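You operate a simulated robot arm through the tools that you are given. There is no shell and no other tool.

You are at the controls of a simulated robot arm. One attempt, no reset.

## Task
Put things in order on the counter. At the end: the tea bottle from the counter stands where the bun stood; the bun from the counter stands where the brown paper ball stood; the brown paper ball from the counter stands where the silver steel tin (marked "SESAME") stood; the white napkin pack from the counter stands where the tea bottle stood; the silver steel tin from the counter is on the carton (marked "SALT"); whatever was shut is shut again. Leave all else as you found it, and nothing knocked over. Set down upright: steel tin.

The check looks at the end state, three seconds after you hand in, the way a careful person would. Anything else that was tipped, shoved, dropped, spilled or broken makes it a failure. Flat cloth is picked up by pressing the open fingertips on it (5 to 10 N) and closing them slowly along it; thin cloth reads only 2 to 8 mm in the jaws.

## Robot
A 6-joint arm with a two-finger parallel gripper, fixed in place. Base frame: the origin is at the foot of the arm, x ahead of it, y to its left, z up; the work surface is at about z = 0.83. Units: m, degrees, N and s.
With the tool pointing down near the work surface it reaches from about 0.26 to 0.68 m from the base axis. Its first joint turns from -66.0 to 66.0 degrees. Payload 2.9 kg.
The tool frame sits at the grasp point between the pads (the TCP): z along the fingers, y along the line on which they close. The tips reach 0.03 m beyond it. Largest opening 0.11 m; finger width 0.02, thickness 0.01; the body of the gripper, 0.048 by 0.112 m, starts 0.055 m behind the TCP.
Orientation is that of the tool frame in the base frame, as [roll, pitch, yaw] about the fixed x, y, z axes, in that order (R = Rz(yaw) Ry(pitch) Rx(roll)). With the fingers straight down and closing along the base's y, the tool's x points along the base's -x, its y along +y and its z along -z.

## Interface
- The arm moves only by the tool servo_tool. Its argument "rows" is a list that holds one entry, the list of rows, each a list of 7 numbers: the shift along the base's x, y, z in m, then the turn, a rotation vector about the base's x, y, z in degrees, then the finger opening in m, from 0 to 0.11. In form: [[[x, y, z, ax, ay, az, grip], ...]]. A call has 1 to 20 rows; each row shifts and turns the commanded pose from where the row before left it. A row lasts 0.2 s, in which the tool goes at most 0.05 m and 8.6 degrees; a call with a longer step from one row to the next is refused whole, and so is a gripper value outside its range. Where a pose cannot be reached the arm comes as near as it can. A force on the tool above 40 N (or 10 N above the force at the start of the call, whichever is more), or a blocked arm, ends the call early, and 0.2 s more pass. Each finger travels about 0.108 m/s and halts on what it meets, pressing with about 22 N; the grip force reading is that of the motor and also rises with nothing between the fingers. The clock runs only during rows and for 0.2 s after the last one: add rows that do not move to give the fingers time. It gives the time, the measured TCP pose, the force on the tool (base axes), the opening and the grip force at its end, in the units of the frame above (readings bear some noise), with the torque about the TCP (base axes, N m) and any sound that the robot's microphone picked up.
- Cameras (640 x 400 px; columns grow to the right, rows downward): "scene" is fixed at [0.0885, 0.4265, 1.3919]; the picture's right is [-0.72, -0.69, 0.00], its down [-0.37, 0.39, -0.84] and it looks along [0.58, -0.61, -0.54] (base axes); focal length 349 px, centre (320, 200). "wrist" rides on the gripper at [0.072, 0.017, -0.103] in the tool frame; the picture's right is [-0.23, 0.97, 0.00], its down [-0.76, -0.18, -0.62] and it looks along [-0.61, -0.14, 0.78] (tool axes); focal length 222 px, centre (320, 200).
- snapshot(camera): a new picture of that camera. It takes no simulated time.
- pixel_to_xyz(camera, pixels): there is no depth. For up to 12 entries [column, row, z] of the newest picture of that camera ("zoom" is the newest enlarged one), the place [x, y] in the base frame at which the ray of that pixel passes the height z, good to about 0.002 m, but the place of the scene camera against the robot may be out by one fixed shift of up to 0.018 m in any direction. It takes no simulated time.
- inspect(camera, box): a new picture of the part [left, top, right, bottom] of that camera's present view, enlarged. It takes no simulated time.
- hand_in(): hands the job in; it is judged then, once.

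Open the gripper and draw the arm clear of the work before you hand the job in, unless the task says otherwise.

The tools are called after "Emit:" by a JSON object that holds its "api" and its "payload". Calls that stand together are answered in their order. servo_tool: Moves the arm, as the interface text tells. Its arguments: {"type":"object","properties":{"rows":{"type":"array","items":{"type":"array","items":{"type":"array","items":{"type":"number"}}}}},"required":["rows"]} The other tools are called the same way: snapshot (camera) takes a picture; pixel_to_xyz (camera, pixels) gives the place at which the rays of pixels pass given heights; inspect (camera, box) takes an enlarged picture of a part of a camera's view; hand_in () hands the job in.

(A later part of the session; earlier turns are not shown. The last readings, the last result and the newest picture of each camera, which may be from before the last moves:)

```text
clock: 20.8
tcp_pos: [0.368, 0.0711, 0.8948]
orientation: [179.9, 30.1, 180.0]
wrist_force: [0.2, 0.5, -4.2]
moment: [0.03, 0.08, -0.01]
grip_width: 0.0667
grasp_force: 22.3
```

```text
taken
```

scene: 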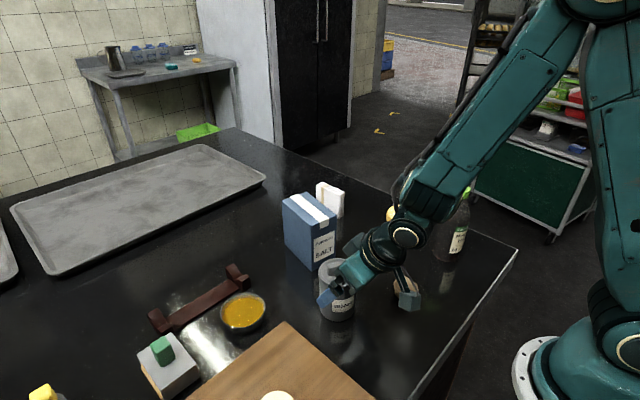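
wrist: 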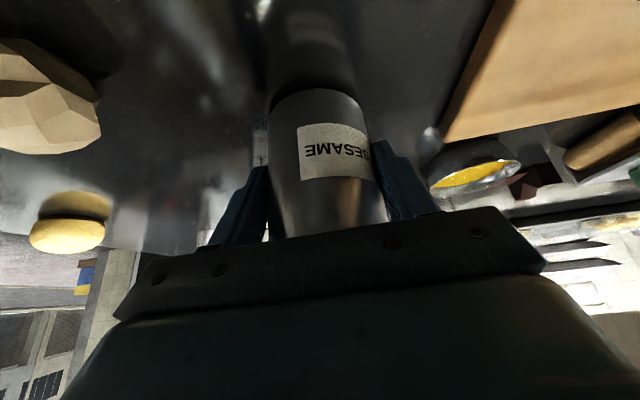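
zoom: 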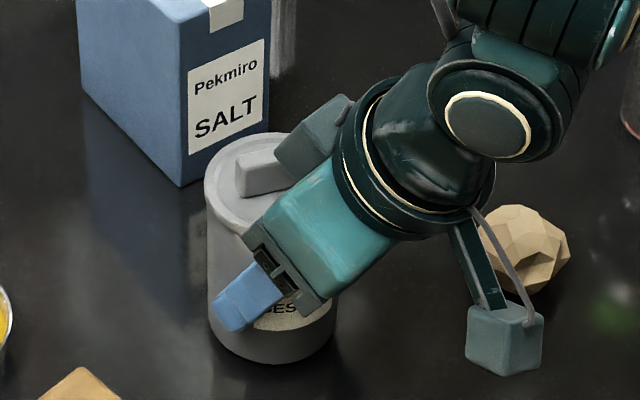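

The whole tin (≈0.43 kg) is lifted with the lid on. Raise it to clear the carton.

Emit:
{"api": "servo_tool", "payload": {"rows": [[[0, 0, 0.01, 0, 0, 0, 0.06], [0, 0, 0.02, 0, 0, 0, 0.06], [0, 0, 0.02, 0, 0, 0, 0.06], [0, 0, 0.02, 0, 0, 0, 0.06], [0, 0, 0.025, 0, 0, 0, 0.06], [0, 0, 0.025, 0, 0, 0, 0.06], [0, 0, 0.025, 0, 0, 0, 0.06], [0, 0, 0.02, 0, 0, 0, 0.06], [0, 0, 0.01, 0, 0, 0, 0.06], [0, 0, 0, 0, 0, 0, 0.06]]]}}

Emit:
{"api": "snapshot", "payload": {"camera": "scene"}}

Emit:
{"api": "snapshot", "payload": {"camera": "wrist"}}

```text
clock: 23.0
tcp_pos: [0.3682, 0.0714, 1.0725]
orientation: [-179.9, 30.0, 180.0]
wrist_force: [-0.2, -0.5, -4.7]
moment: [-0.02, 0.08, 0.02]
grip_width: 0.0668
grasp_force: 21.9
```

```text
taken
```

scene: 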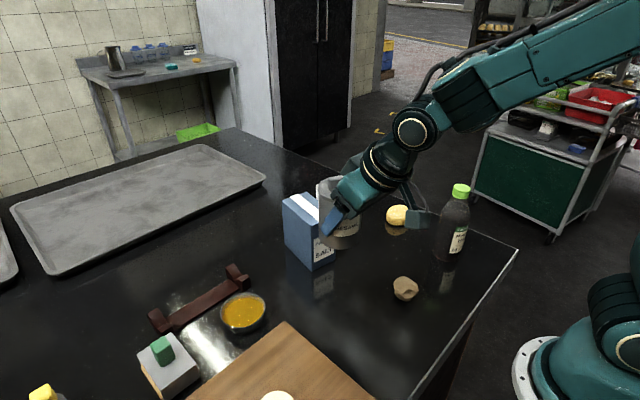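

```text
taken
```

wrist: 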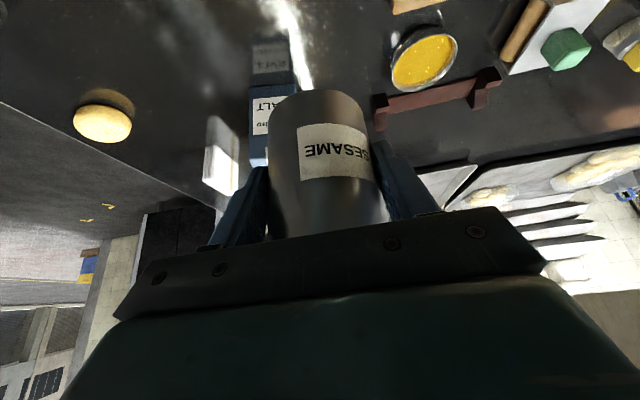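

Tin base at about z≈1.01, clear of the carton top. Move across to above the carton centre (TCP target 0.5325,-0.012).

Emit:
{"api": "servo_tool", "payload": {"rows": [[[0.01, -0.005, 0, 0, 0, 0, 0.06], [0.02, -0.01, 0, 0, 0, 0, 0.06], [0.022, -0.011, 0, 0, 0, 0, 0.06], [0.022, -0.011, 0, 0, 0, 0, 0.06], [0.022, -0.011, 0, 0, 0, 0, 0.06], [0.022, -0.011, 0, 0, 0, 0, 0.06], [0.022, -0.011, 0, 0, 0, 0, 0.06], [0.0145, -0.0085, 0, 0, 0, 0, 0.06], [0.01, -0.005, 0, 0, 0, 0, 0.06], [0, 0, 0, 0, 0, 0, 0.06], [0, 0, 0, 0, 0, 0, 0.06]]]}}

Emit:
{"api": "snapshot", "payload": {"camera": "scene"}}

Emit:
{"api": "snapshot", "payload": {"camera": "wrist"}}

```text
clock: 25.4
tcp_pos: [0.5333, -0.0133, 1.0704]
orientation: [180.0, 30.0, -180.0]
wrist_force: [-0.7, 0.5, -4.5]
moment: [0.03, 0.05, 0.01]
grip_width: 0.0669
grasp_force: 21.8
```

```text
taken
```

scene: 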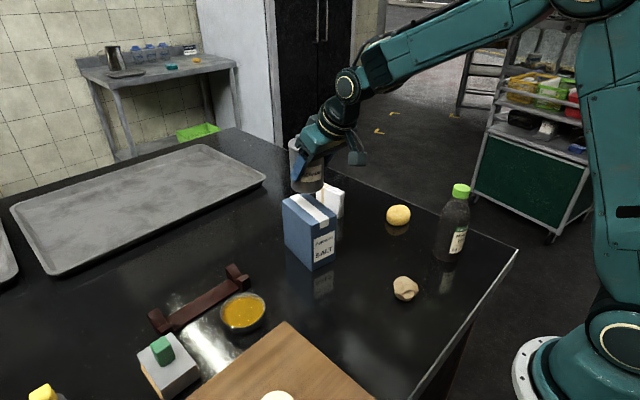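

```text
taken
```

wrist: 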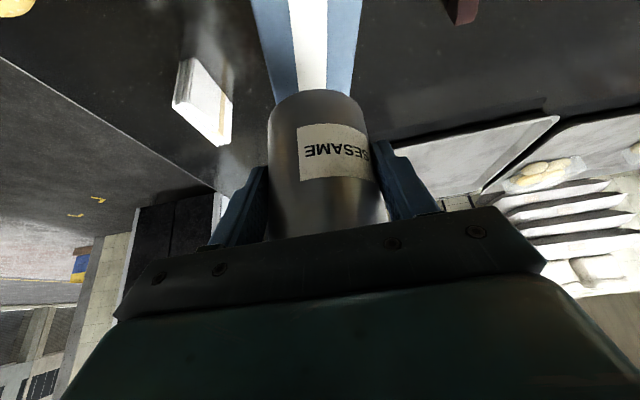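

Tin is over the carton. I'll zoom the scene to check alignment of the tin's base relative to the carton's top.

Emit:
{"api": "inspect", "payload": {"camera": "scene", "box": [260, 120, 380, 280]}}

```text
2.50 times, centred on (320, 200) of scene
```

zoom: 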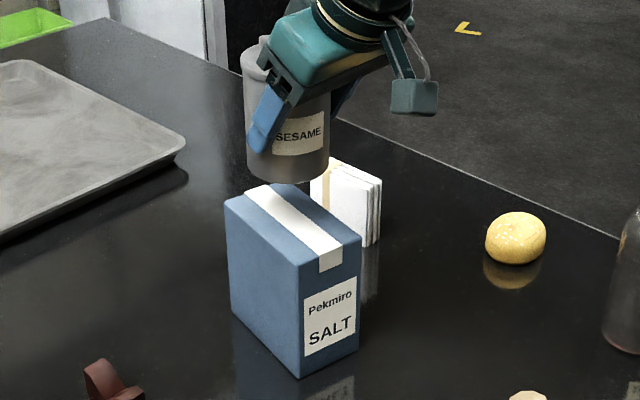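

I'll convert the tin base and carton top corner pixels in this zoom.

Emit:
{"api": "pixel_to_xyz", "payload": {"camera": "zoom", "pixels": [[288, 182, 1.01], [246, 155, 1.01], [330, 158, 1.01], [225, 200, 0.955], [299, 264, 0.955], [361, 238, 0.955], [283, 184, 0.955], [299, 378, 0.83], [232, 315, 0.83], [357, 350, 0.83]]}}

```text
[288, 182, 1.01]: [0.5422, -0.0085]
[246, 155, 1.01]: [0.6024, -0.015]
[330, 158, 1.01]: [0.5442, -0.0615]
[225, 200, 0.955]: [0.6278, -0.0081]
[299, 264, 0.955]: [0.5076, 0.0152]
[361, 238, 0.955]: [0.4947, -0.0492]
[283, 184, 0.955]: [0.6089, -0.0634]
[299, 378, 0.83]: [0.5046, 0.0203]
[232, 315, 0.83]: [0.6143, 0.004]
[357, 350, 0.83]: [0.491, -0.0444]
```

Alignment is within ~5 mm of the carton centre. Lower by 0.042 first.

Emit:
{"api": "servo_tool", "payload": {"rows": [[[0, 0, -0.01, 0, 0, 0, 0.06], [-0.001, 0.001, -0.012, 0, 0, 0, 0.06], [0, 0, -0.012, 0, 0, 0, 0.06], [0, 0, -0.008, 0, 0, 0, 0.06], [0, 0, 0, 0, 0, 0, 0.06], [0, 0, 0, 0, 0, 0, 0.06]]]}}

Emit:
{"api": "inspect", "payload": {"camera": "scene", "box": [260, 150, 380, 280]}}

```text
clock: 26.8
tcp_pos: [0.5312, -0.0108, 1.0279]
orientation: [-180.0, 30.0, 180.0]
wrist_force: [-0.3, -0.5, -4.4]
moment: [-0.02, 0.07, 0.01]
grip_width: 0.0667
grasp_force: 21.8
```

```text
3.08 times, centred on (320, 215) of scene
```

zoom: 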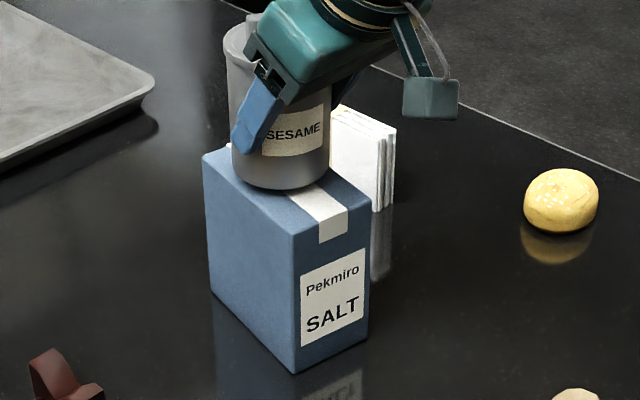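

The tin is just above the carton. Lower in small steps watching for the weight to come off.

Emit:
{"api": "servo_tool", "payload": {"rows": [[[0, 0, -0.003, 0, 0, 0, 0.06], [0, 0, -0.003, 0, 0, 0, 0.06], [0, 0, -0.002, 0, 0, 0, 0.06], [0, 0, 0, 0, 0, 0, 0.06], [0, 0, 0, 0, 0, 0, 0.06]]]}}

```text
clock: 28.0
tcp_pos: [0.5316, -0.0103, 1.021]
orientation: [-180.0, 30.2, -179.9]
wrist_force: [-2.5, 1.3, 7.1]
moment: [-0.27, 0.14, -0.08]
grip_width: 0.0669
grasp_force: 22.1
```

Contact: the force rose to +7 N at z≈1.021. Back off 1 mm so that only light load remains.

Emit:
{"api": "servo_tool", "payload": {"rows": [[[0, 0, 0.0008, 0, 0, 0, 0.06], [0, 0, 0, 0, 0, 0, 0.06]]]}}

Emit:
{"api": "inspect", "payload": {"camera": "scene", "box": [260, 150, 380, 280]}}

Emit:
{"api": "snapshot", "payload": {"camera": "wrist"}}

```text
clock: 28.6
tcp_pos: [0.5311, -0.0108, 1.0203]
orientation: [-180.0, 30.1, -180.0]
wrist_force: [1.9, 1.2, 3.7]
moment: [-0.2, -0.23, 0.08]
grip_width: 0.0665
grasp_force: 22.1
```

```text
3.08 times, centred on (320, 215) of scene
```

zoom: 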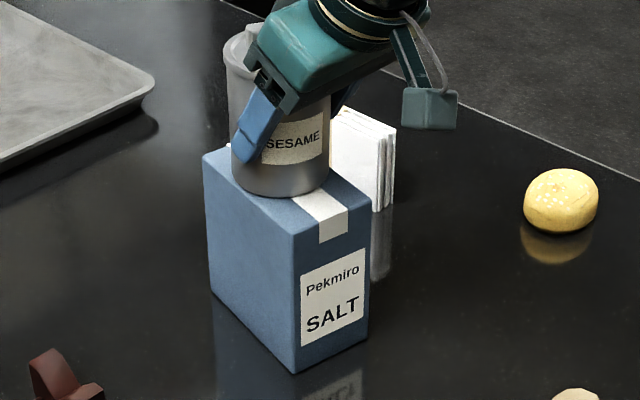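

```text
taken
```

wrist: 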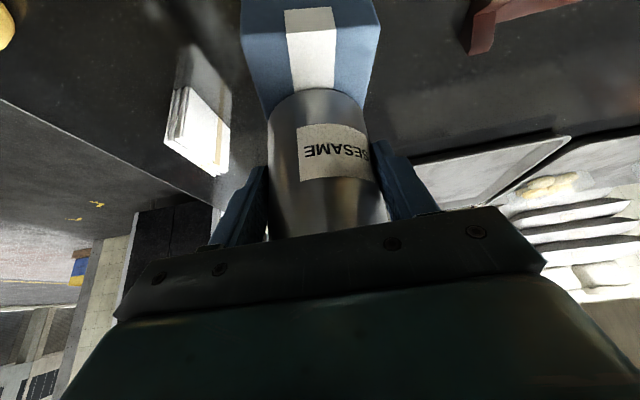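

The tin rests on the carton, well centred. Open the fingers slowly.

Emit:
{"api": "servo_tool", "payload": {"rows": [[[0, 0, 0, 0, 0, 0, 0.066], [0, 0, 0, 0, 0, 0, 0.069], [0, 0, 0, 0, 0, 0, 0.075], [0, 0, 0, 0, 0, 0, 0.09], [0, 0, 0, 0, 0, 0, 0.11], [0, 0, 0, 0, 0, 0, 0.11]]]}}

Emit:
{"api": "inspect", "payload": {"camera": "scene", "box": [260, 150, 380, 280]}}

Emit:
{"api": "snapshot", "payload": {"camera": "wrist"}}

```text
clock: 30.0
tcp_pos: [0.5313, -0.0116, 1.0211]
orientation: [-180.0, 30.1, -180.0]
wrist_force: [0.0, -0.1, 0.0]
moment: [-0.01, -0.02, 0.02]
grip_width: 0.1101
grasp_force: 0.0
```

```text
3.08 times, centred on (320, 215) of scene
```

zoom: 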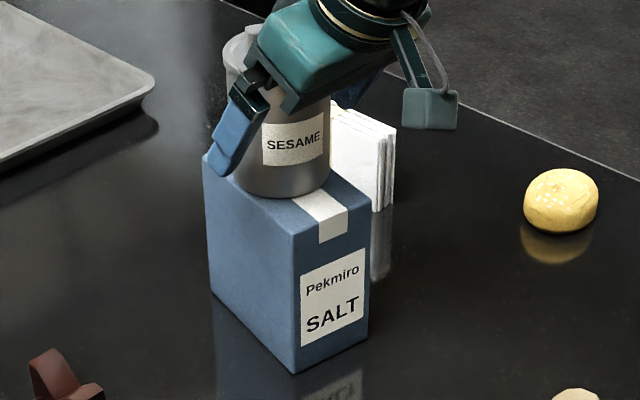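

```text
taken
```

wrist: 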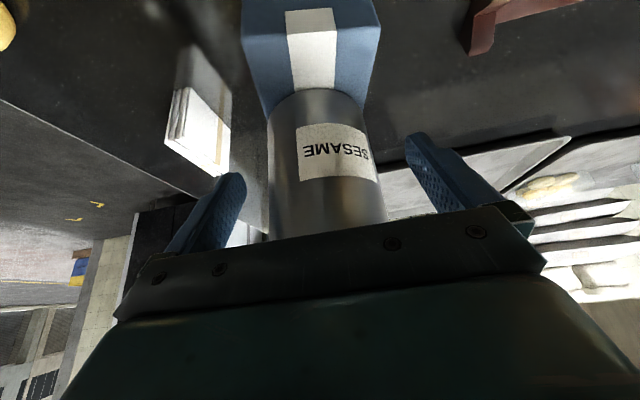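

Released cleanly. Retract along the tool axis, then level the tool back to vertical.

Emit:
{"api": "servo_tool", "payload": {"rows": [[[-0.01, 0, 0.0173, 0, 0, 0, 0.11], [-0.015, 0, 0.026, 0, 0, 0, 0.11], [-0.02, 0, 0.0346, 0, 0, 0, 0.11], [-0.02, 0, 0.0346, 0, 0, 0, 0.11], [-0.02, 0, 0.0346, 0, 0, 0, 0.11], [-0.02, 0, 0, 0, 7.5, 0, 0.11], [-0.02, 0, 0, 0, 7.5, 0, 0.11], [-0.02, 0, 0, 0, 7.5, 0, 0.11], [-0.02, 0, 0, 0, 7.5, 0, 0.11], [0, 0, 0, 0, 0, 0, 0.11], [0, 0, 0, 0, 0, 0, 0.11]]]}}

Emit:
{"api": "snapshot", "payload": {"camera": "scene"}}

Emit:
{"api": "snapshot", "payload": {"camera": "wrist"}}

```text
clock: 32.4
tcp_pos: [0.3658, -0.0113, 1.1676]
orientation: [-180.0, 0.0, -180.0]
wrist_force: [-0.6, 0.2, 0.6]
moment: [0.0, -0.03, -0.01]
grip_width: 0.1102
grasp_force: 0.0
```

```text
taken
```

scene: 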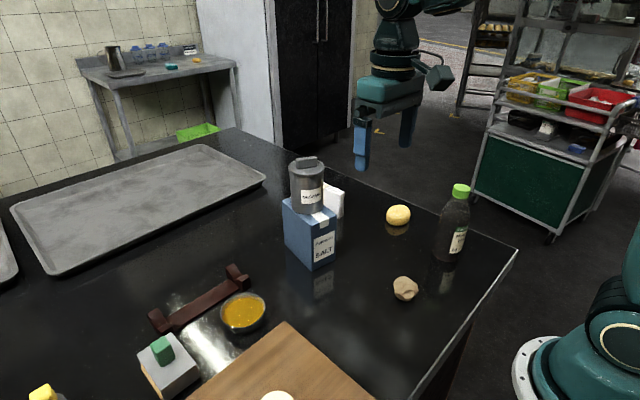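

```text
taken
```

wrist: 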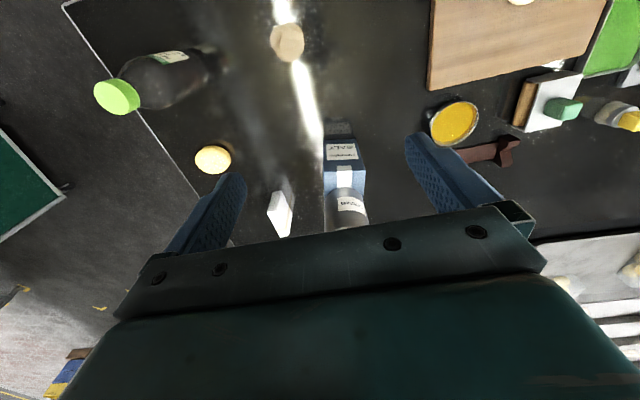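

The tin stands upright on the carton with the lid on. Now zoom on the paper ball at about (288,42) and the bottle.

Emit:
{"api": "inspect", "payload": {"camera": "wrist", "box": [240, 5, 340, 70]}}

Emit:
{"api": "inspect", "payload": {"camera": "scene", "box": [370, 260, 450, 320]}}

```text
6.15 times, centred on (290, 38) of wrist
```

zoom: 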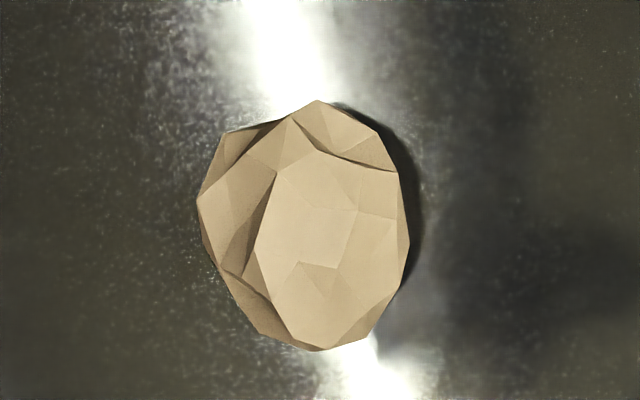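

```text
6.67 times, centred on (410, 290) of scene
```

zoom: 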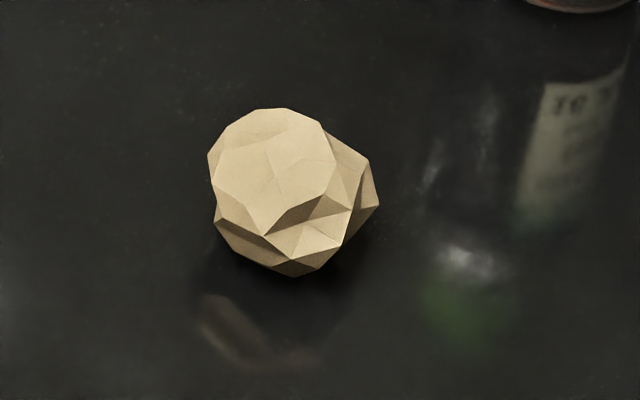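

I'll convert the ball's extents using full wrist pixels.

Emit:
{"api": "pixel_to_xyz", "payload": {"camera": "wrist", "pixels": [[287.2, 42.1, 0.855], [270, 39, 0.855], [304.6, 43, 0.855], [288, 21.7, 0.855], [288, 62.4, 0.855], [287.2, 42.1, 0.865], [117, 97, 1.005], [205, 65, 0.83], [213, 158, 0.85], [62, 3, 0.83], [200, 195, 0.83]]}}

```text
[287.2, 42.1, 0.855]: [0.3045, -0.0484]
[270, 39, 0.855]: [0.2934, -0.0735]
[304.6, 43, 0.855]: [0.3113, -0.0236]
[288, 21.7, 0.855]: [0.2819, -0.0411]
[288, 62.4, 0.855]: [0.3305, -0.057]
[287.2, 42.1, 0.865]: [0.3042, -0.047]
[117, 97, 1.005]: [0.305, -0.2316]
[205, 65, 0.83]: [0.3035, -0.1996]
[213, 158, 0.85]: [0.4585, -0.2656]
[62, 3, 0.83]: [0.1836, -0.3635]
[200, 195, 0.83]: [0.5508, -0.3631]
```

Ball centre ≈(0.304,-0.0485), ~0.05 across. Move above it and descend to z≈0.93 first.

Emit:
{"api": "servo_tool", "payload": {"rows": [[[-0.031, -0.0186, -0.02, 0, 0, 0, 0.11], [-0.031, -0.0186, -0.03, 0, 0, 0, 0.11], [0, 0, -0.04, 0, 0, 0, 0.11], [0, 0, -0.04, 0, 0, 0, 0.11], [0, 0, -0.04, 0, 0, 0, 0.11], [0, 0, -0.04, 0, 0, 0, 0.11], [0, 0, -0.02, 0, 0, 0, 0.11], [0, 0, 0, 0, 0, 0, 0.11], [0, 0, 0, 0, 0, 0, 0.11]]]}}

Emit:
{"api": "snapshot", "payload": {"camera": "wrist"}}

Emit:
{"api": "inspect", "payload": {"camera": "scene", "box": [350, 220, 470, 320]}}

```text
clock: 34.4
tcp_pos: [0.3035, -0.0478, 0.9379]
orientation: [180.0, 0.0, -180.0]
wrist_force: [0.4, -0.4, -0.3]
moment: [0.04, 0.0, 0.02]
grip_width: 0.1101
grasp_force: 0.0
```

```text
taken
```

wrist: 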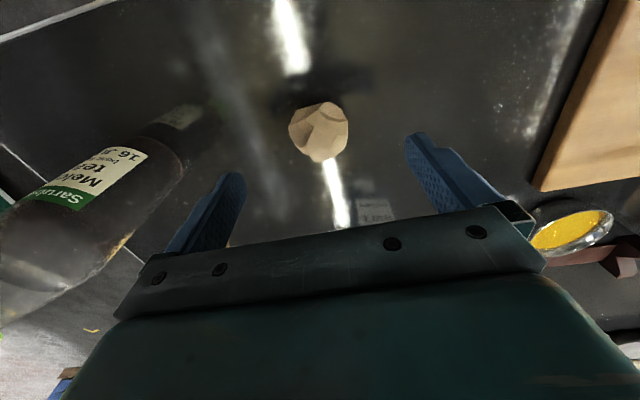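

```text
4.00 times, centred on (410, 270) of scene
```

zoom: 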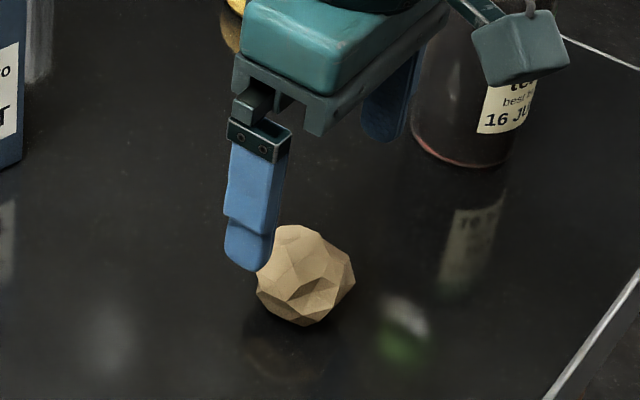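

The ball is at (319,131) in the wrist view; verify its location once more at this closer range.

Emit:
{"api": "pixel_to_xyz", "payload": {"camera": "wrist", "pixels": [[319, 131, 0.855], [289, 128, 0.855], [348, 128, 0.855], [319, 102, 0.855], [319, 161, 0.855], [185, 160, 0.83], [160, 130, 0.83], [190, 110, 0.83]]}}

```text
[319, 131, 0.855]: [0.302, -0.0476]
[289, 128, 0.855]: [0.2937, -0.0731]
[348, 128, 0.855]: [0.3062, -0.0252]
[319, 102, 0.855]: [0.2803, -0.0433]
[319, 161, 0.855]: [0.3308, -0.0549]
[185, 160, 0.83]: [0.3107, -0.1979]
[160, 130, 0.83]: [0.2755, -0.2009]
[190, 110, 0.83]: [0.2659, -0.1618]
```

Ball centre confirmed. Descend to z≈0.865.

Emit:
{"api": "servo_tool", "payload": {"rows": [[[0, -0.001, -0.03, 0, 0, 0, 0.11], [0, 0, -0.025, 0, 0, 0, 0.11], [0, 0, -0.012, 0, 0, 0, 0.11], [0, 0, -0.006, 0, 0, 0, 0.11], [0, 0, 0, 0, 0, 0, 0.11], [0, 0, 0, 0, 0, 0, 0.11]]]}}

Emit:
{"api": "inspect", "payload": {"camera": "scene", "box": [350, 220, 470, 320]}}

Emit:
{"api": "snapshot", "payload": {"camera": "wrist"}}

```text
clock: 35.8
tcp_pos: [0.3037, -0.049, 0.8661]
orientation: [179.9, -0.1, 179.9]
wrist_force: [0.3, 0.7, 0.1]
moment: [0.01, 0.03, 0.01]
grip_width: 0.1099
grasp_force: 0.1
```

```text
4.00 times, centred on (410, 270) of scene
```

zoom: 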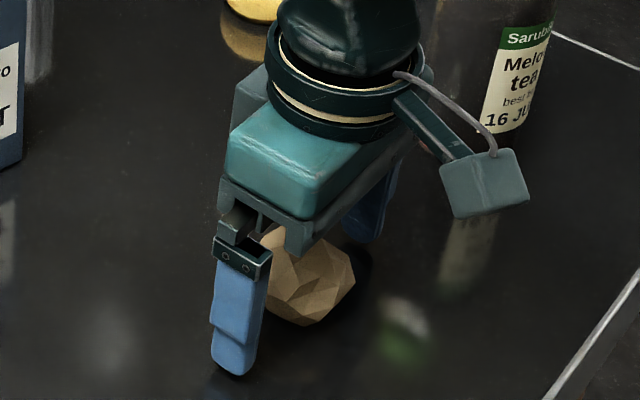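

```text
taken
```

wrist: 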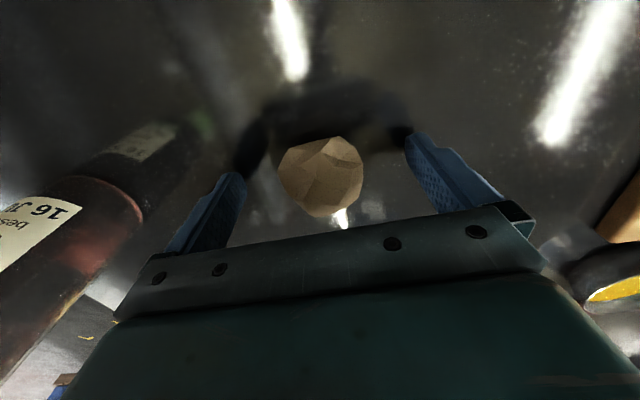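

The ball is between the fingers and the tips clear the counter. Close gradually.

Emit:
{"api": "servo_tool", "payload": {"rows": [[[0, 0, 0, 0, 0, 0, 0.09], [0, 0, 0, 0, 0, 0, 0.07], [0, 0, 0, 0, 0, 0, 0.06], [0, 0, 0, 0, 0, 0, 0.054], [0, 0, 0, 0, 0, 0, 0.05], [0, 0, 0, 0, 0, 0, 0.047], [0, 0, 0, 0, 0, 0, 0.045], [0, 0, 0, 0, 0, 0, 0.045]]]}}

Emit:
{"api": "snapshot", "payload": {"camera": "wrist"}}

```text
clock: 37.6
tcp_pos: [0.3046, -0.05, 0.8646]
orientation: [180.0, 0.1, 180.0]
wrist_force: [-0.3, 0.1, -0.3]
moment: [-0.01, -0.01, -0.02]
grip_width: 0.0451
grasp_force: 21.8
```

```text
taken
```

wrist: 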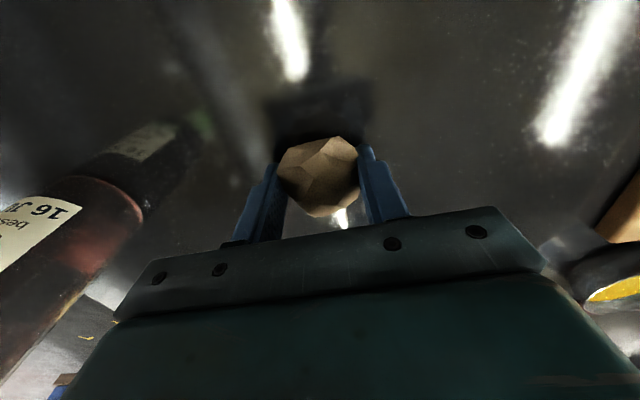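

Width reads 0.0451 with a grip force; I'll command slightly tighter to confirm the hold and lift 1 cm.

Emit:
{"api": "servo_tool", "payload": {"rows": [[[0, 0, 0, 0, 0, 0, 0.042], [0, 0, 0, 0, 0, 0, 0.042], [0, 0, 0.005, 0, 0, 0, 0.042], [0, 0, 0.01, 0, 0, 0, 0.042], [0, 0, 0, 0, 0, 0, 0.042]]]}}

Emit:
{"api": "snapshot", "payload": {"camera": "wrist"}}

Emit:
{"api": "inspect", "payload": {"camera": "scene", "box": [350, 220, 470, 320]}}

```text
clock: 38.8
tcp_pos: [0.3037, -0.0492, 0.8793]
orientation: [-180.0, 0.1, 180.0]
wrist_force: [1.1, -0.9, -0.1]
moment: [0.02, -0.01, 0.0]
grip_width: 0.043
grasp_force: 22.3
```

```text
taken
```

wrist: 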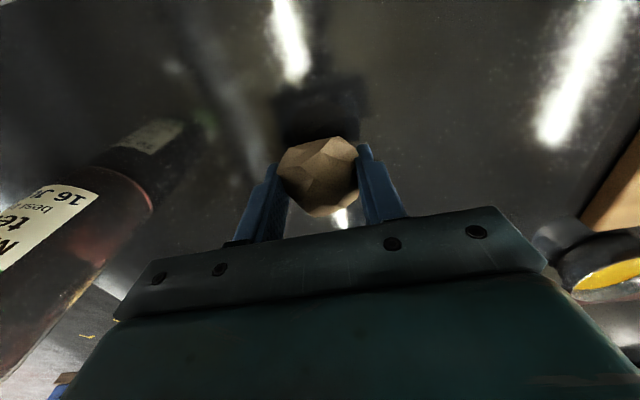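

```text
4.00 times, centred on (410, 270) of scene
```

zoom: 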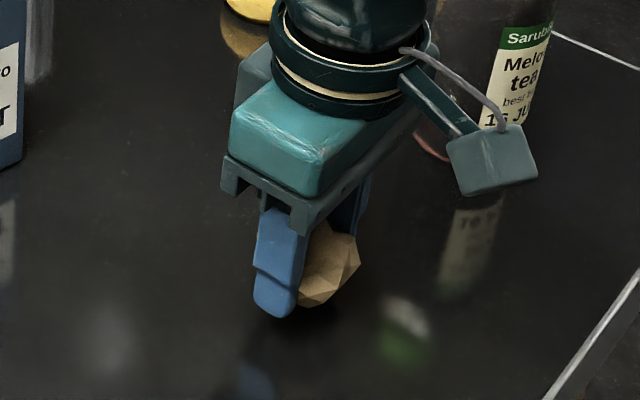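

The ball is held. Raise to z≈0.95 and carry to (0.384,0.070).

Emit:
{"api": "servo_tool", "payload": {"rows": [[[0, 0, 0.02, 0, 0, 0, 0.042], [0, 0, 0.03, 0, 0, 0, 0.042], [0, 0, 0.02, 0, 0, 0, 0.042], [0.01, 0.015, 0, 0, 0, 0, 0.042], [0.02, 0.03, 0, 0, 0, 0, 0.042], [0.02, 0.03, 0, 0, 0, 0, 0.042], [0.02, 0.03, 0, 0, 0, 0, 0.042], [0.0103, 0.0142, 0, 0, 0, 0, 0.042], [0, 0, 0, 0, 0, 0, 0.042], [0, 0, 0, 0, 0, 0, 0.042]]]}}

Emit:
{"api": "snapshot", "payload": {"camera": "wrist"}}

Emit:
{"api": "snapshot", "payload": {"camera": "scene"}}

```text
clock: 41.0
tcp_pos: [0.3843, 0.071, 0.9496]
orientation: [-180.0, 0.1, -180.0]
wrist_force: [0.3, -0.1, 0.4]
moment: [-0.02, 0.02, 0.0]
grip_width: 0.0439
grasp_force: 21.5
```

```text
taken
```

wrist: 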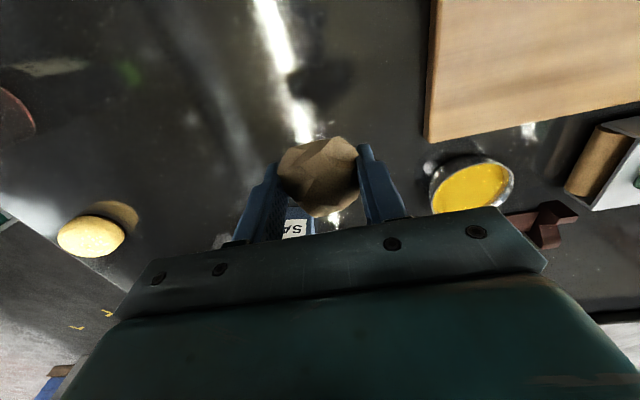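

```text
taken
```

scene: 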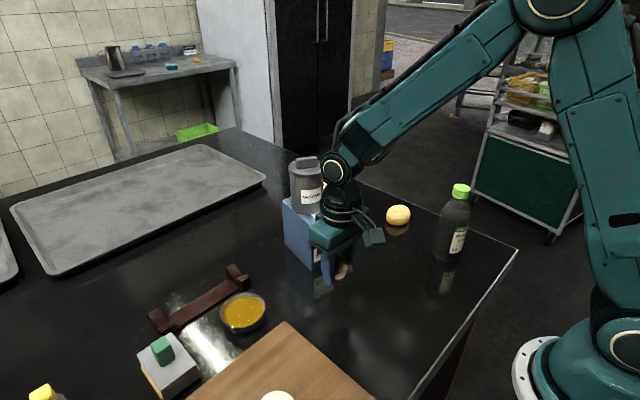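

Lower the ball to just above the counter (z≈0.867).

Emit:
{"api": "servo_tool", "payload": {"rows": [[[0, 0, -0.02, 0, 0, 0, 0.042], [0, 0, -0.025, 0, 0, 0, 0.042], [0, 0, -0.02, 0, 0, 0, 0.042], [0, 0, -0.012, 0, 0, 0, 0.042], [0, 0, -0.005, 0, 0, 0, 0.042], [0, 0, -0.002, 0, 0, 0, 0.042], [0, 0, 0, 0, 0, 0, 0.042]]]}}

Emit:
{"api": "inspect", "payload": {"camera": "scene", "box": [290, 220, 410, 320]}}

```text
clock: 42.6
tcp_pos: [0.3857, 0.0709, 0.8648]
orientation: [-179.9, 0.0, -180.0]
wrist_force: [0.7, 0.4, -0.8]
moment: [0.0, -0.01, 0.03]
grip_width: 0.043
grasp_force: 21.9
```

```text
4.00 times, centred on (350, 270) of scene
```

zoom: 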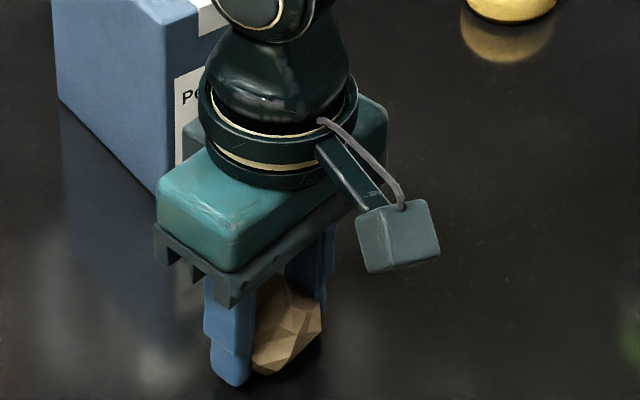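

At about the original grip height with no contact force yet. Nudge down in 1 mm steps to feel contact.

Emit:
{"api": "servo_tool", "payload": {"rows": [[[0, 0, -0.001, 0, 0, 0, 0.042], [0, 0, 0, 0, 0, 0, 0.042], [0, 0, 0, 0, 0, 0, 0.042]]]}}

```text
clock: 43.4
tcp_pos: [0.3845, 0.07, 0.8657]
orientation: [180.0, 0.0, -180.0]
wrist_force: [-1.6, 0.9, 3.5]
moment: [0.0, -0.03, 0.02]
grip_width: 0.0432
grasp_force: 21.8
```

Contact at 3.5 N: the ball sits on the counter. Open slowly.

Emit:
{"api": "servo_tool", "payload": {"rows": [[[0, 0, 0, 0, 0, 0, 0.045], [0, 0, 0, 0, 0, 0, 0.048], [0, 0, 0, 0, 0, 0, 0.052], [0, 0, 0, 0, 0, 0, 0.06], [0, 0, 0, 0, 0, 0, 0.08], [0, 0, 0, 0, 0, 0, 0.1], [0, 0, 0, 0, 0, 0, 0.1]]]}}

Emit:
{"api": "snapshot", "payload": {"camera": "wrist"}}

Emit:
{"api": "inspect", "payload": {"camera": "scene", "box": [290, 220, 410, 320]}}

```text
clock: 45.0
tcp_pos: [0.3864, 0.0693, 0.8665]
orientation: [-180.0, 0.0, 180.0]
wrist_force: [0.6, 0.0, -0.7]
moment: [0.01, 0.02, 0.01]
grip_width: 0.1
grasp_force: 0.1
```

```text
taken
```

wrist: 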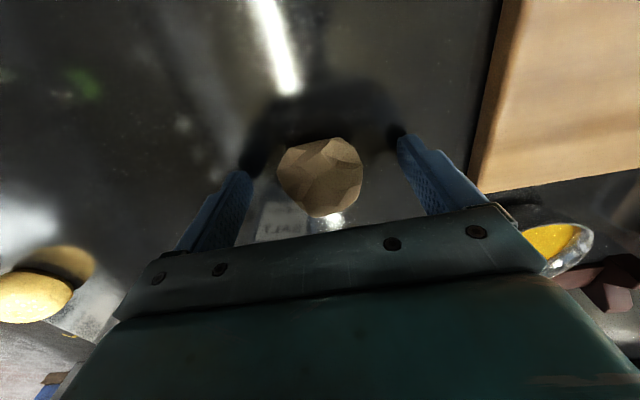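

```text
4.00 times, centred on (350, 270) of scene
```

zoom: 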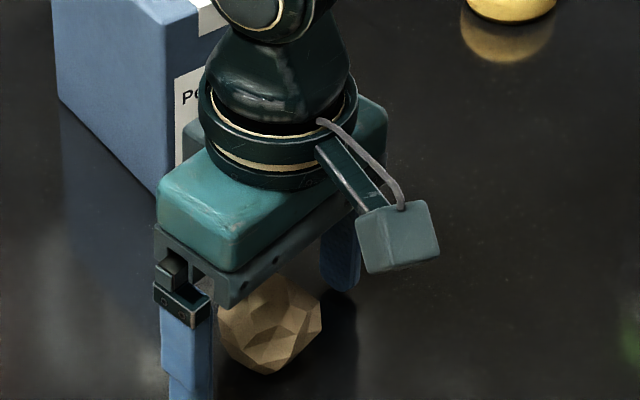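

The ball rests in the tin's old spot. Rise and move over toward the bun at (0.461,-0.268).

Emit:
{"api": "servo_tool", "payload": {"rows": [[[0, 0, 0.03, 0, 0, 0, 0.1], [0, 0, 0.04, 0, 0, 0, 0.1], [0, 0, 0.04, 0, 0, 0, 0.11], [0, 0, 0.04, 0, 0, 0, 0.11], [0, 0, 0.04, 0, 0, 0, 0.11], [0, -0.048, 0, 0, 0, 0, 0.11], [0, -0.048, 0, 0, 0, 0, 0.11], [0, -0.048, 0, 0, 0, 0, 0.11], [0, -0.048, 0, 0, 0, 0, 0.11], [0, -0.048, 0, 0, 0, 0, 0.11], [0, -0.048, 0, 0, 0, 0, 0.11], [0, -0.03, 0, 0, 0, 0, 0.11], [0, 0, 0, 0, 0, 0, 0.11], [0, 0, 0, 0, 0, 0, 0.11]]]}}

Emit:
{"api": "snapshot", "payload": {"camera": "wrist"}}

Emit:
{"api": "snapshot", "payload": {"camera": "scene"}}

```text
clock: 48.0
tcp_pos: [0.3847, -0.2461, 1.054]
orientation: [-180.0, 0.0, -180.0]
wrist_force: [-0.6, -0.6, 0.2]
moment: [0.01, 0.0, 0.0]
grip_width: 0.1101
grasp_force: 0.1
```

```text
taken
```

wrist: 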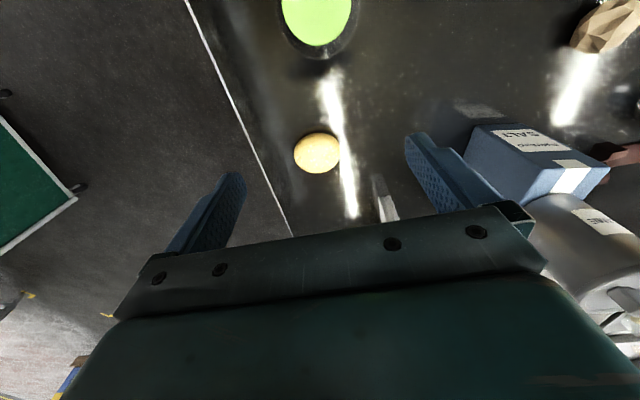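

```text
taken
```

scene: 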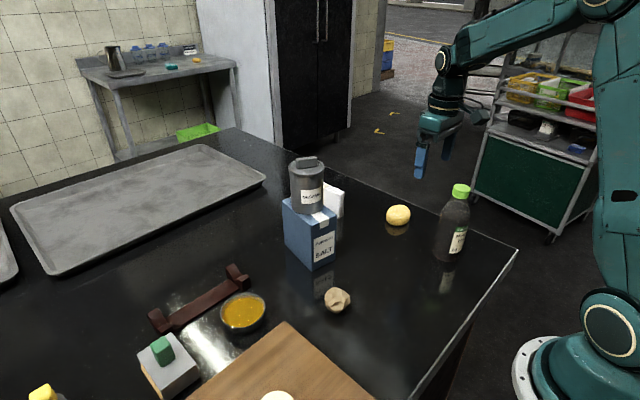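

The camera is right above the bottle cap (317,15) and the bun is at (317,153). Zoom and convert both.

Emit:
{"api": "inspect", "payload": {"camera": "wrist", "box": [260, 0, 390, 190]}}

Emit:
{"api": "pixel_to_xyz", "payload": {"camera": "wrist", "pixels": [[317, 13, 1.005], [281, 13, 1.005], [352, 13, 1.005], [317, 46, 1.005], [317, 153, 0.852], [293, 153, 0.852], [341, 151, 0.852], [317, 132, 0.852], [317, 174, 0.852], [316, 59, 0.9], [316, 59, 0.83]]}}

```text
2.11 times, centred on (325, 95) of wrist
```

zoom: 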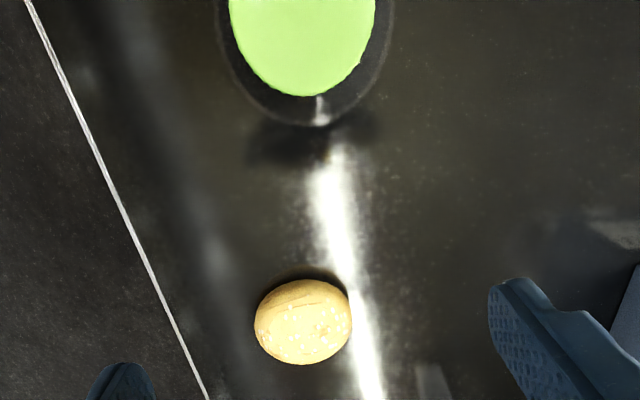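

```text
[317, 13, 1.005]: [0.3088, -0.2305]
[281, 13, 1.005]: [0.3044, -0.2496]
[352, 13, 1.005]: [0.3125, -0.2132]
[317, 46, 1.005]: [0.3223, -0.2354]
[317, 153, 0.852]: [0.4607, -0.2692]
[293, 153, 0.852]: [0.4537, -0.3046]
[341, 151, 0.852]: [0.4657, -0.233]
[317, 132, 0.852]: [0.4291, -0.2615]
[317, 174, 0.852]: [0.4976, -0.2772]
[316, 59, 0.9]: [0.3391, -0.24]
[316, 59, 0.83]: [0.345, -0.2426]
```

Bun centre ≈(0.461,-0.269), dia ≈0.07; bottle centre ≈(0.305,-0.231). Move over the bun and descend.

Emit:
{"api": "servo_tool", "payload": {"rows": [[[0.038, -0.0115, 0, 0, 0, 0, 0.11], [0.0383, -0.0114, 0, 0, 0, 0, 0.11], [0, 0, -0.04, 0, 0, 0, 0.11], [0, 0, -0.04, 0, 0, 0, 0.11], [0, 0, -0.04, 0, 0, 0, 0.11], [0, 0, -0.03, 0, 0, 0, 0.11], [0, 0, -0.02, 0, 0, 0, 0.11], [0, 0, 0, 0, 0, 0, 0.11], [0, 0, 0, 0, 0, 0, 0.11]]]}}

Emit:
{"api": "snapshot", "payload": {"camera": "wrist"}}

Emit:
{"api": "inspect", "payload": {"camera": "scene", "box": [340, 160, 480, 270]}}

```text
clock: 50.0
tcp_pos: [0.4598, -0.2716, 0.884]
orientation: [-179.9, 0.0, 180.0]
wrist_force: [-0.5, 0.8, 0.4]
moment: [0.0, -0.01, 0.01]
grip_width: 0.1103
grasp_force: 0.0
```

```text
taken
```

wrist: 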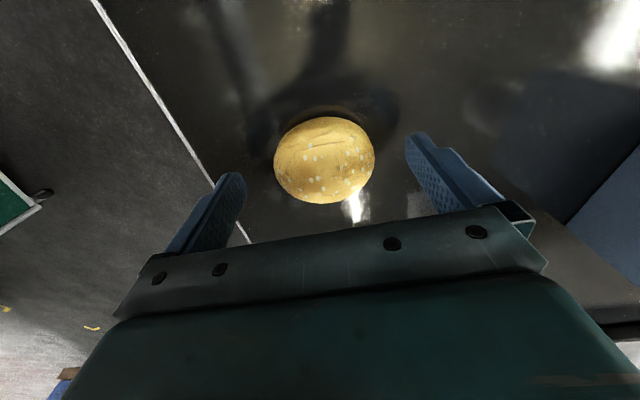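

```text
3.64 times, centred on (410, 215) of scene
```

zoom: 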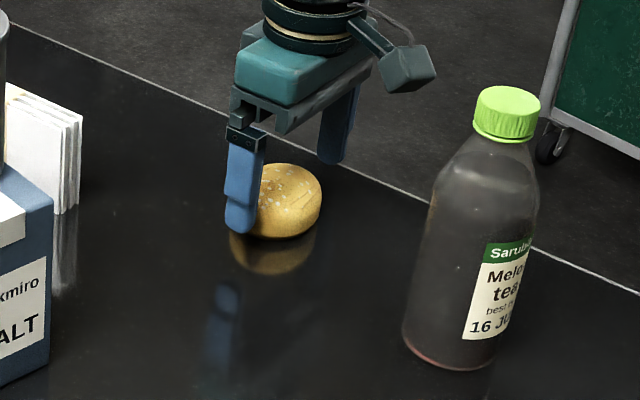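

The bun is centred at (324,160). Descend the last 18 mm.

Emit:
{"api": "servo_tool", "payload": {"rows": [[[0, 0.001, -0.01, 0, 0, 0, 0.11], [0, 0, -0.007, 0, 0, 0, 0.11], [0, 0, 0, 0, 0, 0, 0.1], [0, 0, 0, 0, 0, 0, 0.09], [0, 0, 0, 0, 0, 0, 0.08], [0, 0, 0, 0, 0, 0, 0.075], [0, 0, 0, 0, 0, 0, 0.072], [0, 0, 0, 0, 0, 0, 0.07], [0, 0, 0, 0, 0, 0, 0.07]]]}}

Emit:
{"api": "snapshot", "payload": {"camera": "wrist"}}

```text
clock: 52.0
tcp_pos: [0.46, -0.2698, 0.8686]
orientation: [180.0, 0.0, 179.9]
wrist_force: [-0.1, 0.0, 0.0]
moment: [-0.02, 0.01, 0.0]
grip_width: 0.0709
grasp_force: 20.0
```

```text
taken
```

wrist: 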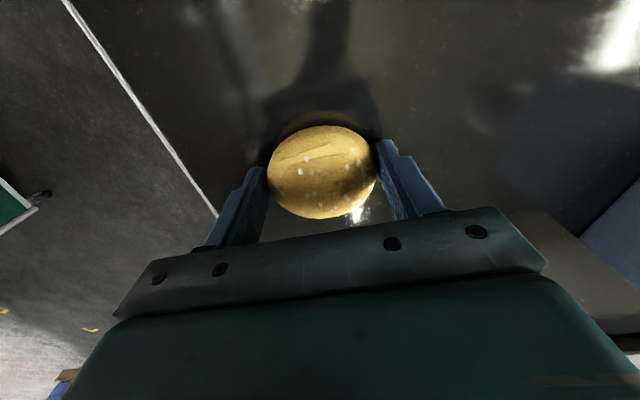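

Contact at 0.0709. Tighten a touch and lift 15 mm to check hold.

Emit:
{"api": "servo_tool", "payload": {"rows": [[[0, 0, 0, 0, 0, 0, 0.066], [0, 0, 0, 0, 0, 0, 0.066], [0, 0, 0.005, 0, 0, 0, 0.066], [0, 0, 0.01, 0, 0, 0, 0.066], [0, 0, 0, 0, 0, 0, 0.066]]]}}

Emit:
{"api": "inspect", "payload": {"camera": "scene", "box": [340, 160, 480, 270]}}

```text
clock: 53.2
tcp_pos: [0.4604, -0.2696, 0.8819]
orientation: [179.9, -0.1, -180.0]
wrist_force: [0.2, 0.1, -1.1]
moment: [0.02, -0.01, 0.01]
grip_width: 0.0702
grasp_force: 22.1
```

```text
3.64 times, centred on (410, 215) of scene
```

zoom: 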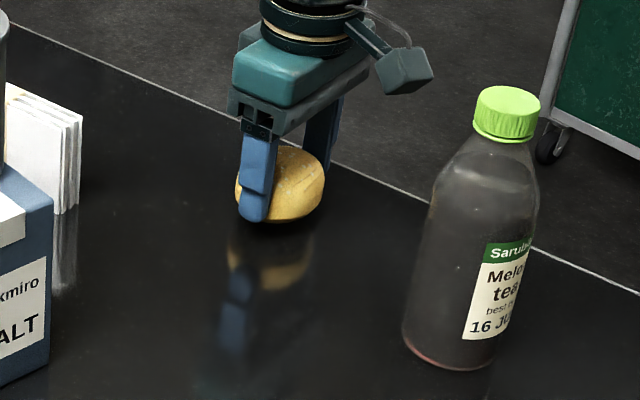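

The bun is held (≈0.1 kg). Raise to z≈0.98 and carry diagonally to (0.304,-0.0485), clear of the bottle.

Emit:
{"api": "servo_tool", "payload": {"rows": [[[0, 0, 0.02, 0, 0, 0, 0.066], [0, 0, 0.04, 0, 0, 0, 0.066], [0, 0, 0.04, 0, 0, 0, 0.066], [-0.01, 0.014, 0, 0, 0, 0, 0.066], [-0.021, 0.03, 0, 0, 0, 0, 0.066], [-0.021, 0.03, 0, 0, 0, 0, 0.066], [-0.021, 0.03, 0, 0, 0, 0, 0.066], [-0.021, 0.03, 0, 0, 0, 0, 0.066], [-0.021, 0.03, 0, 0, 0, 0, 0.066], [-0.021, 0.03, 0, 0, 0, 0, 0.066], [-0.01, 0.0142, 0, 0, 0, 0, 0.066], [-0.01, 0.0128, 0, 0, 0, 0, 0.066], [0, 0, 0, 0, 0, 0, 0.066], [0, 0, 0, 0, 0, 0, 0.066]]]}}

Emit:
{"api": "snapshot", "payload": {"camera": "scene"}}

Emit:
{"api": "snapshot", "payload": {"camera": "wrist"}}

```text
clock: 56.2
tcp_pos: [0.308, -0.0488, 0.9827]
orientation: [180.0, 0.0, -180.0]
wrist_force: [0.3, 0.4, -0.9]
moment: [0.03, -0.02, -0.03]
grip_width: 0.0702
grasp_force: 21.9
```

```text
taken
```

scene: 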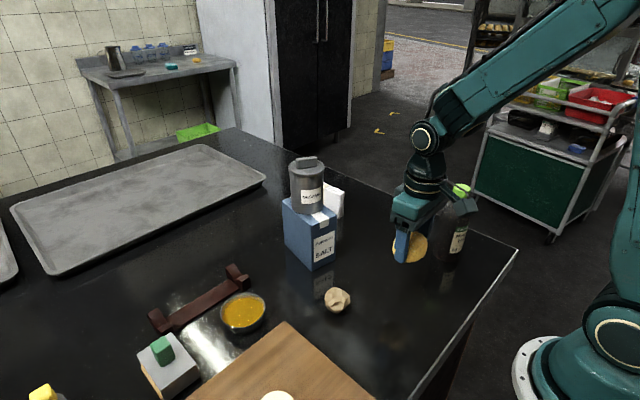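

```text
taken
```

wrist: 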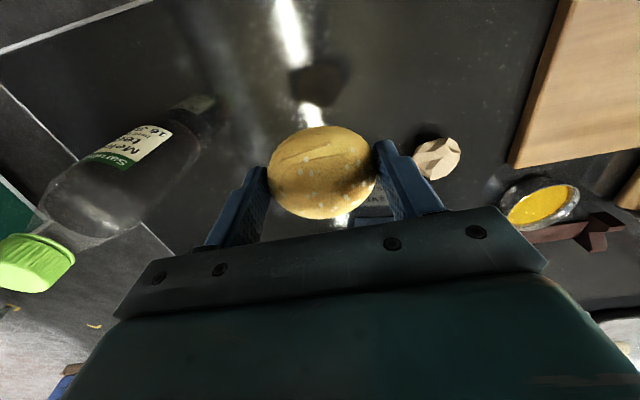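

Lower the bun toward the counter with a small x correction.

Emit:
{"api": "servo_tool", "payload": {"rows": [[[-0.002, 0, -0.02, 0, 0, 0, 0.066], [-0.001, 0, -0.03, 0, 0, 0, 0.066], [0, 0, -0.03, 0, 0, 0, 0.066], [0, 0, -0.02, 0, 0, 0, 0.066], [0, 0, -0.01, 0, 0, 0, 0.066], [0, 0, -0.003, 0, 0, 0, 0.066], [0, 0, 0, 0, 0, 0, 0.066], [0, 0, 0, 0, 0, 0, 0.066]]]}}

Emit:
{"api": "inspect", "payload": {"camera": "scene", "box": [340, 220, 480, 320]}}

```text
clock: 58.0
tcp_pos: [0.3023, -0.0503, 0.8695]
orientation: [-180.0, 0.0, -179.9]
wrist_force: [0.0, 0.7, -1.4]
moment: [-0.05, 0.01, 0.01]
grip_width: 0.0703
grasp_force: 22.2
```

```text
4.00 times, centred on (410, 270) of scene
```

zoom: 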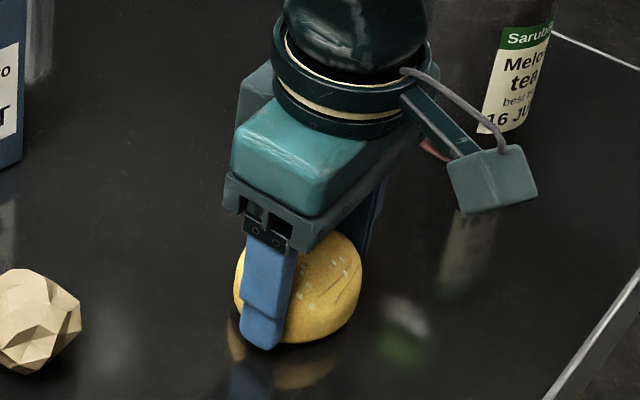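

Still hanging (force -1.4 N). Nudge down in 1 mm steps until contact.

Emit:
{"api": "servo_tool", "payload": {"rows": [[[0, 0, -0.001, 0, 0, 0, 0.066], [0, 0, -0.001, 0, 0, 0, 0.066], [0, 0, 0, 0, 0, 0, 0.066], [0, 0, 0, 0, 0, 0, 0.066]]]}}

```text
clock: 59.0
tcp_pos: [0.303, -0.0488, 0.8665]
orientation: [-179.9, 0.0, 180.0]
wrist_force: [0.2, -1.0, 4.9]
moment: [0.0, -0.02, -0.02]
grip_width: 0.0705
grasp_force: 22.3
```

Contact at ~5 N. Open slowly to release the bun.

Emit:
{"api": "servo_tool", "payload": {"rows": [[[0, 0, 0.0005, 0, 0, 0, 0.07], [0, 0, 0, 0, 0, 0, 0.073], [0, 0, 0, 0, 0, 0, 0.08], [0, 0, 0, 0, 0, 0, 0.09], [0, 0, 0, 0, 0, 0, 0.105], [0, 0, 0, 0, 0, 0, 0.105]]]}}

Emit:
{"api": "snapshot", "payload": {"camera": "wrist"}}

Emit:
{"api": "inspect", "payload": {"camera": "scene", "box": [340, 220, 480, 320]}}

```text
clock: 60.4
tcp_pos: [0.3021, -0.0491, 0.8679]
orientation: [-180.0, 0.0, -180.0]
wrist_force: [-0.6, 0.1, 0.1]
moment: [0.0, -0.02, -0.02]
grip_width: 0.1052
grasp_force: 0.0
```

```text
taken
```

wrist: 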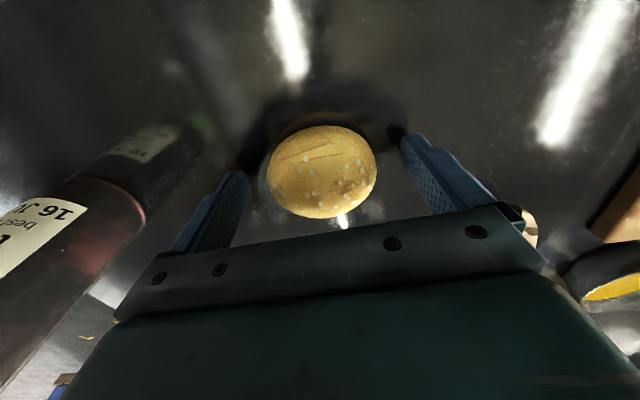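

```text
4.00 times, centred on (410, 270) of scene
```

zoom: 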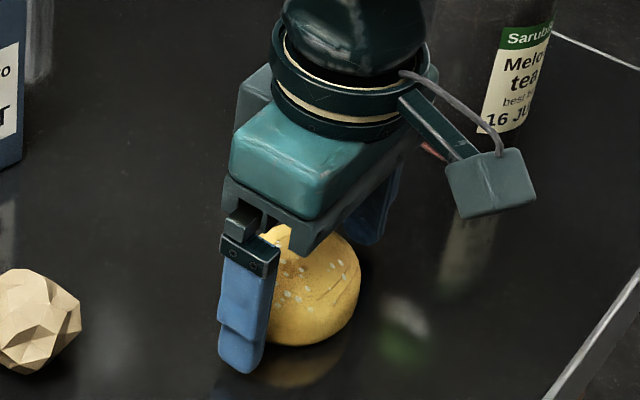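

The bun rests where the ball stood. Before planning the bottle grasp, I'll check the wrist housing on the far side of the gripper (zoom ~(252,85)) and the bottle's profile.

Emit:
{"api": "pixel_to_xyz", "payload": {"camera": "zoom", "pixels": [[235, 80, 0.96], [268, 62, 0.99], [250, 85, 0.97], [485, 180, 0.969], [240, 110, 0.95], [300, 190, 0.95]]}}

Emit:
{"api": "inspect", "payload": {"camera": "scene", "box": [385, 180, 485, 280]}}

```text
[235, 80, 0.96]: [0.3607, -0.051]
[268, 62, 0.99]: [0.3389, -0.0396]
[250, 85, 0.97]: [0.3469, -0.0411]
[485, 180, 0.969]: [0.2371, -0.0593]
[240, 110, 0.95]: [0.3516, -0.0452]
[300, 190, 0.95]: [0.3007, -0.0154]
```

```text
4.00 times, centred on (435, 230) of scene
```

zoom: 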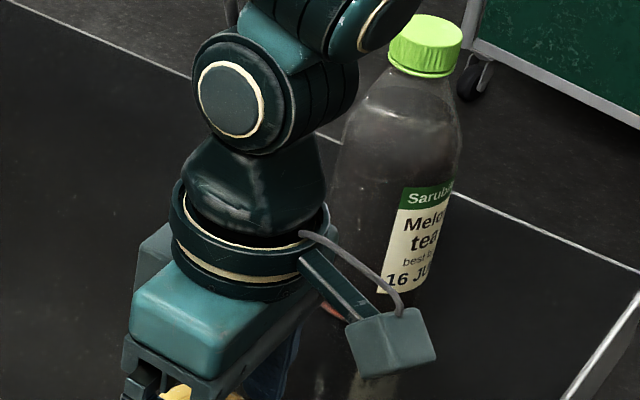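

The far-side housing sits ~0.05 m off the tool axis, so I need the bottle's exact profile before choosing a grasp. I'll rise and look at the bottle from the side.

Emit:
{"api": "servo_tool", "payload": {"rows": [[[0, 0, 0.02, 0, 0, 0, 0.105], [0, 0, 0.03, 0, 0, 0, 0.105], [0, 0, 0.03, 0, 0, 0, 0.105], [0, 0, 0.03, 0, 0, 0, 0.11], [0, 0.01, 0, 0, 0, 0, 0.11], [0, 0, 0, 0, 0, 0, 0.11]]]}}

Emit:
{"api": "snapshot", "payload": {"camera": "wrist"}}

Emit:
{"api": "inspect", "payload": {"camera": "wrist", "box": [0, 80, 240, 310]}}

```text
clock: 61.8
tcp_pos: [0.3015, -0.0385, 0.9789]
orientation: [-180.0, 0.0, 180.0]
wrist_force: [0.5, 0.0, -0.4]
moment: [0.0, 0.01, -0.02]
grip_width: 0.1098
grasp_force: 0.1
```

```text
taken
```

wrist: 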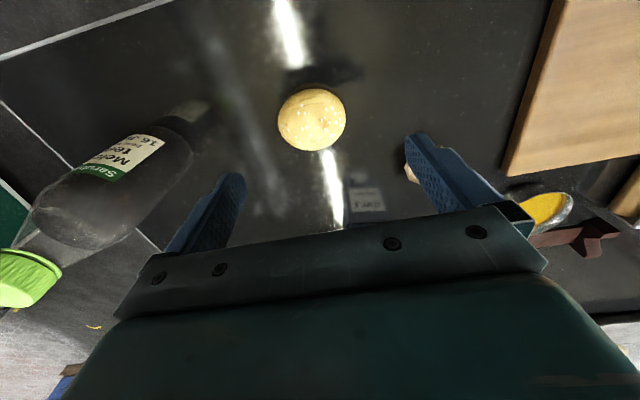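

```text
1.74 times, centred on (120, 195) of wrist
```

zoom: 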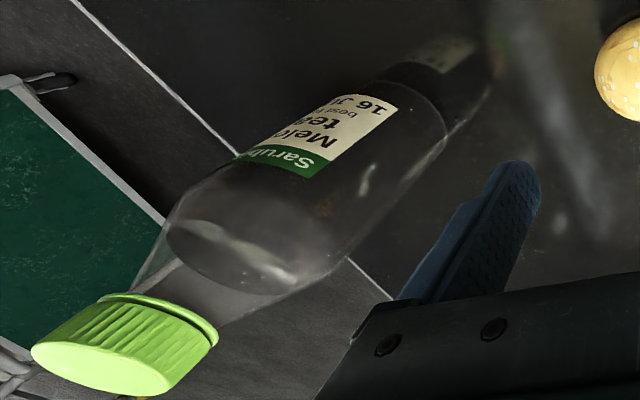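

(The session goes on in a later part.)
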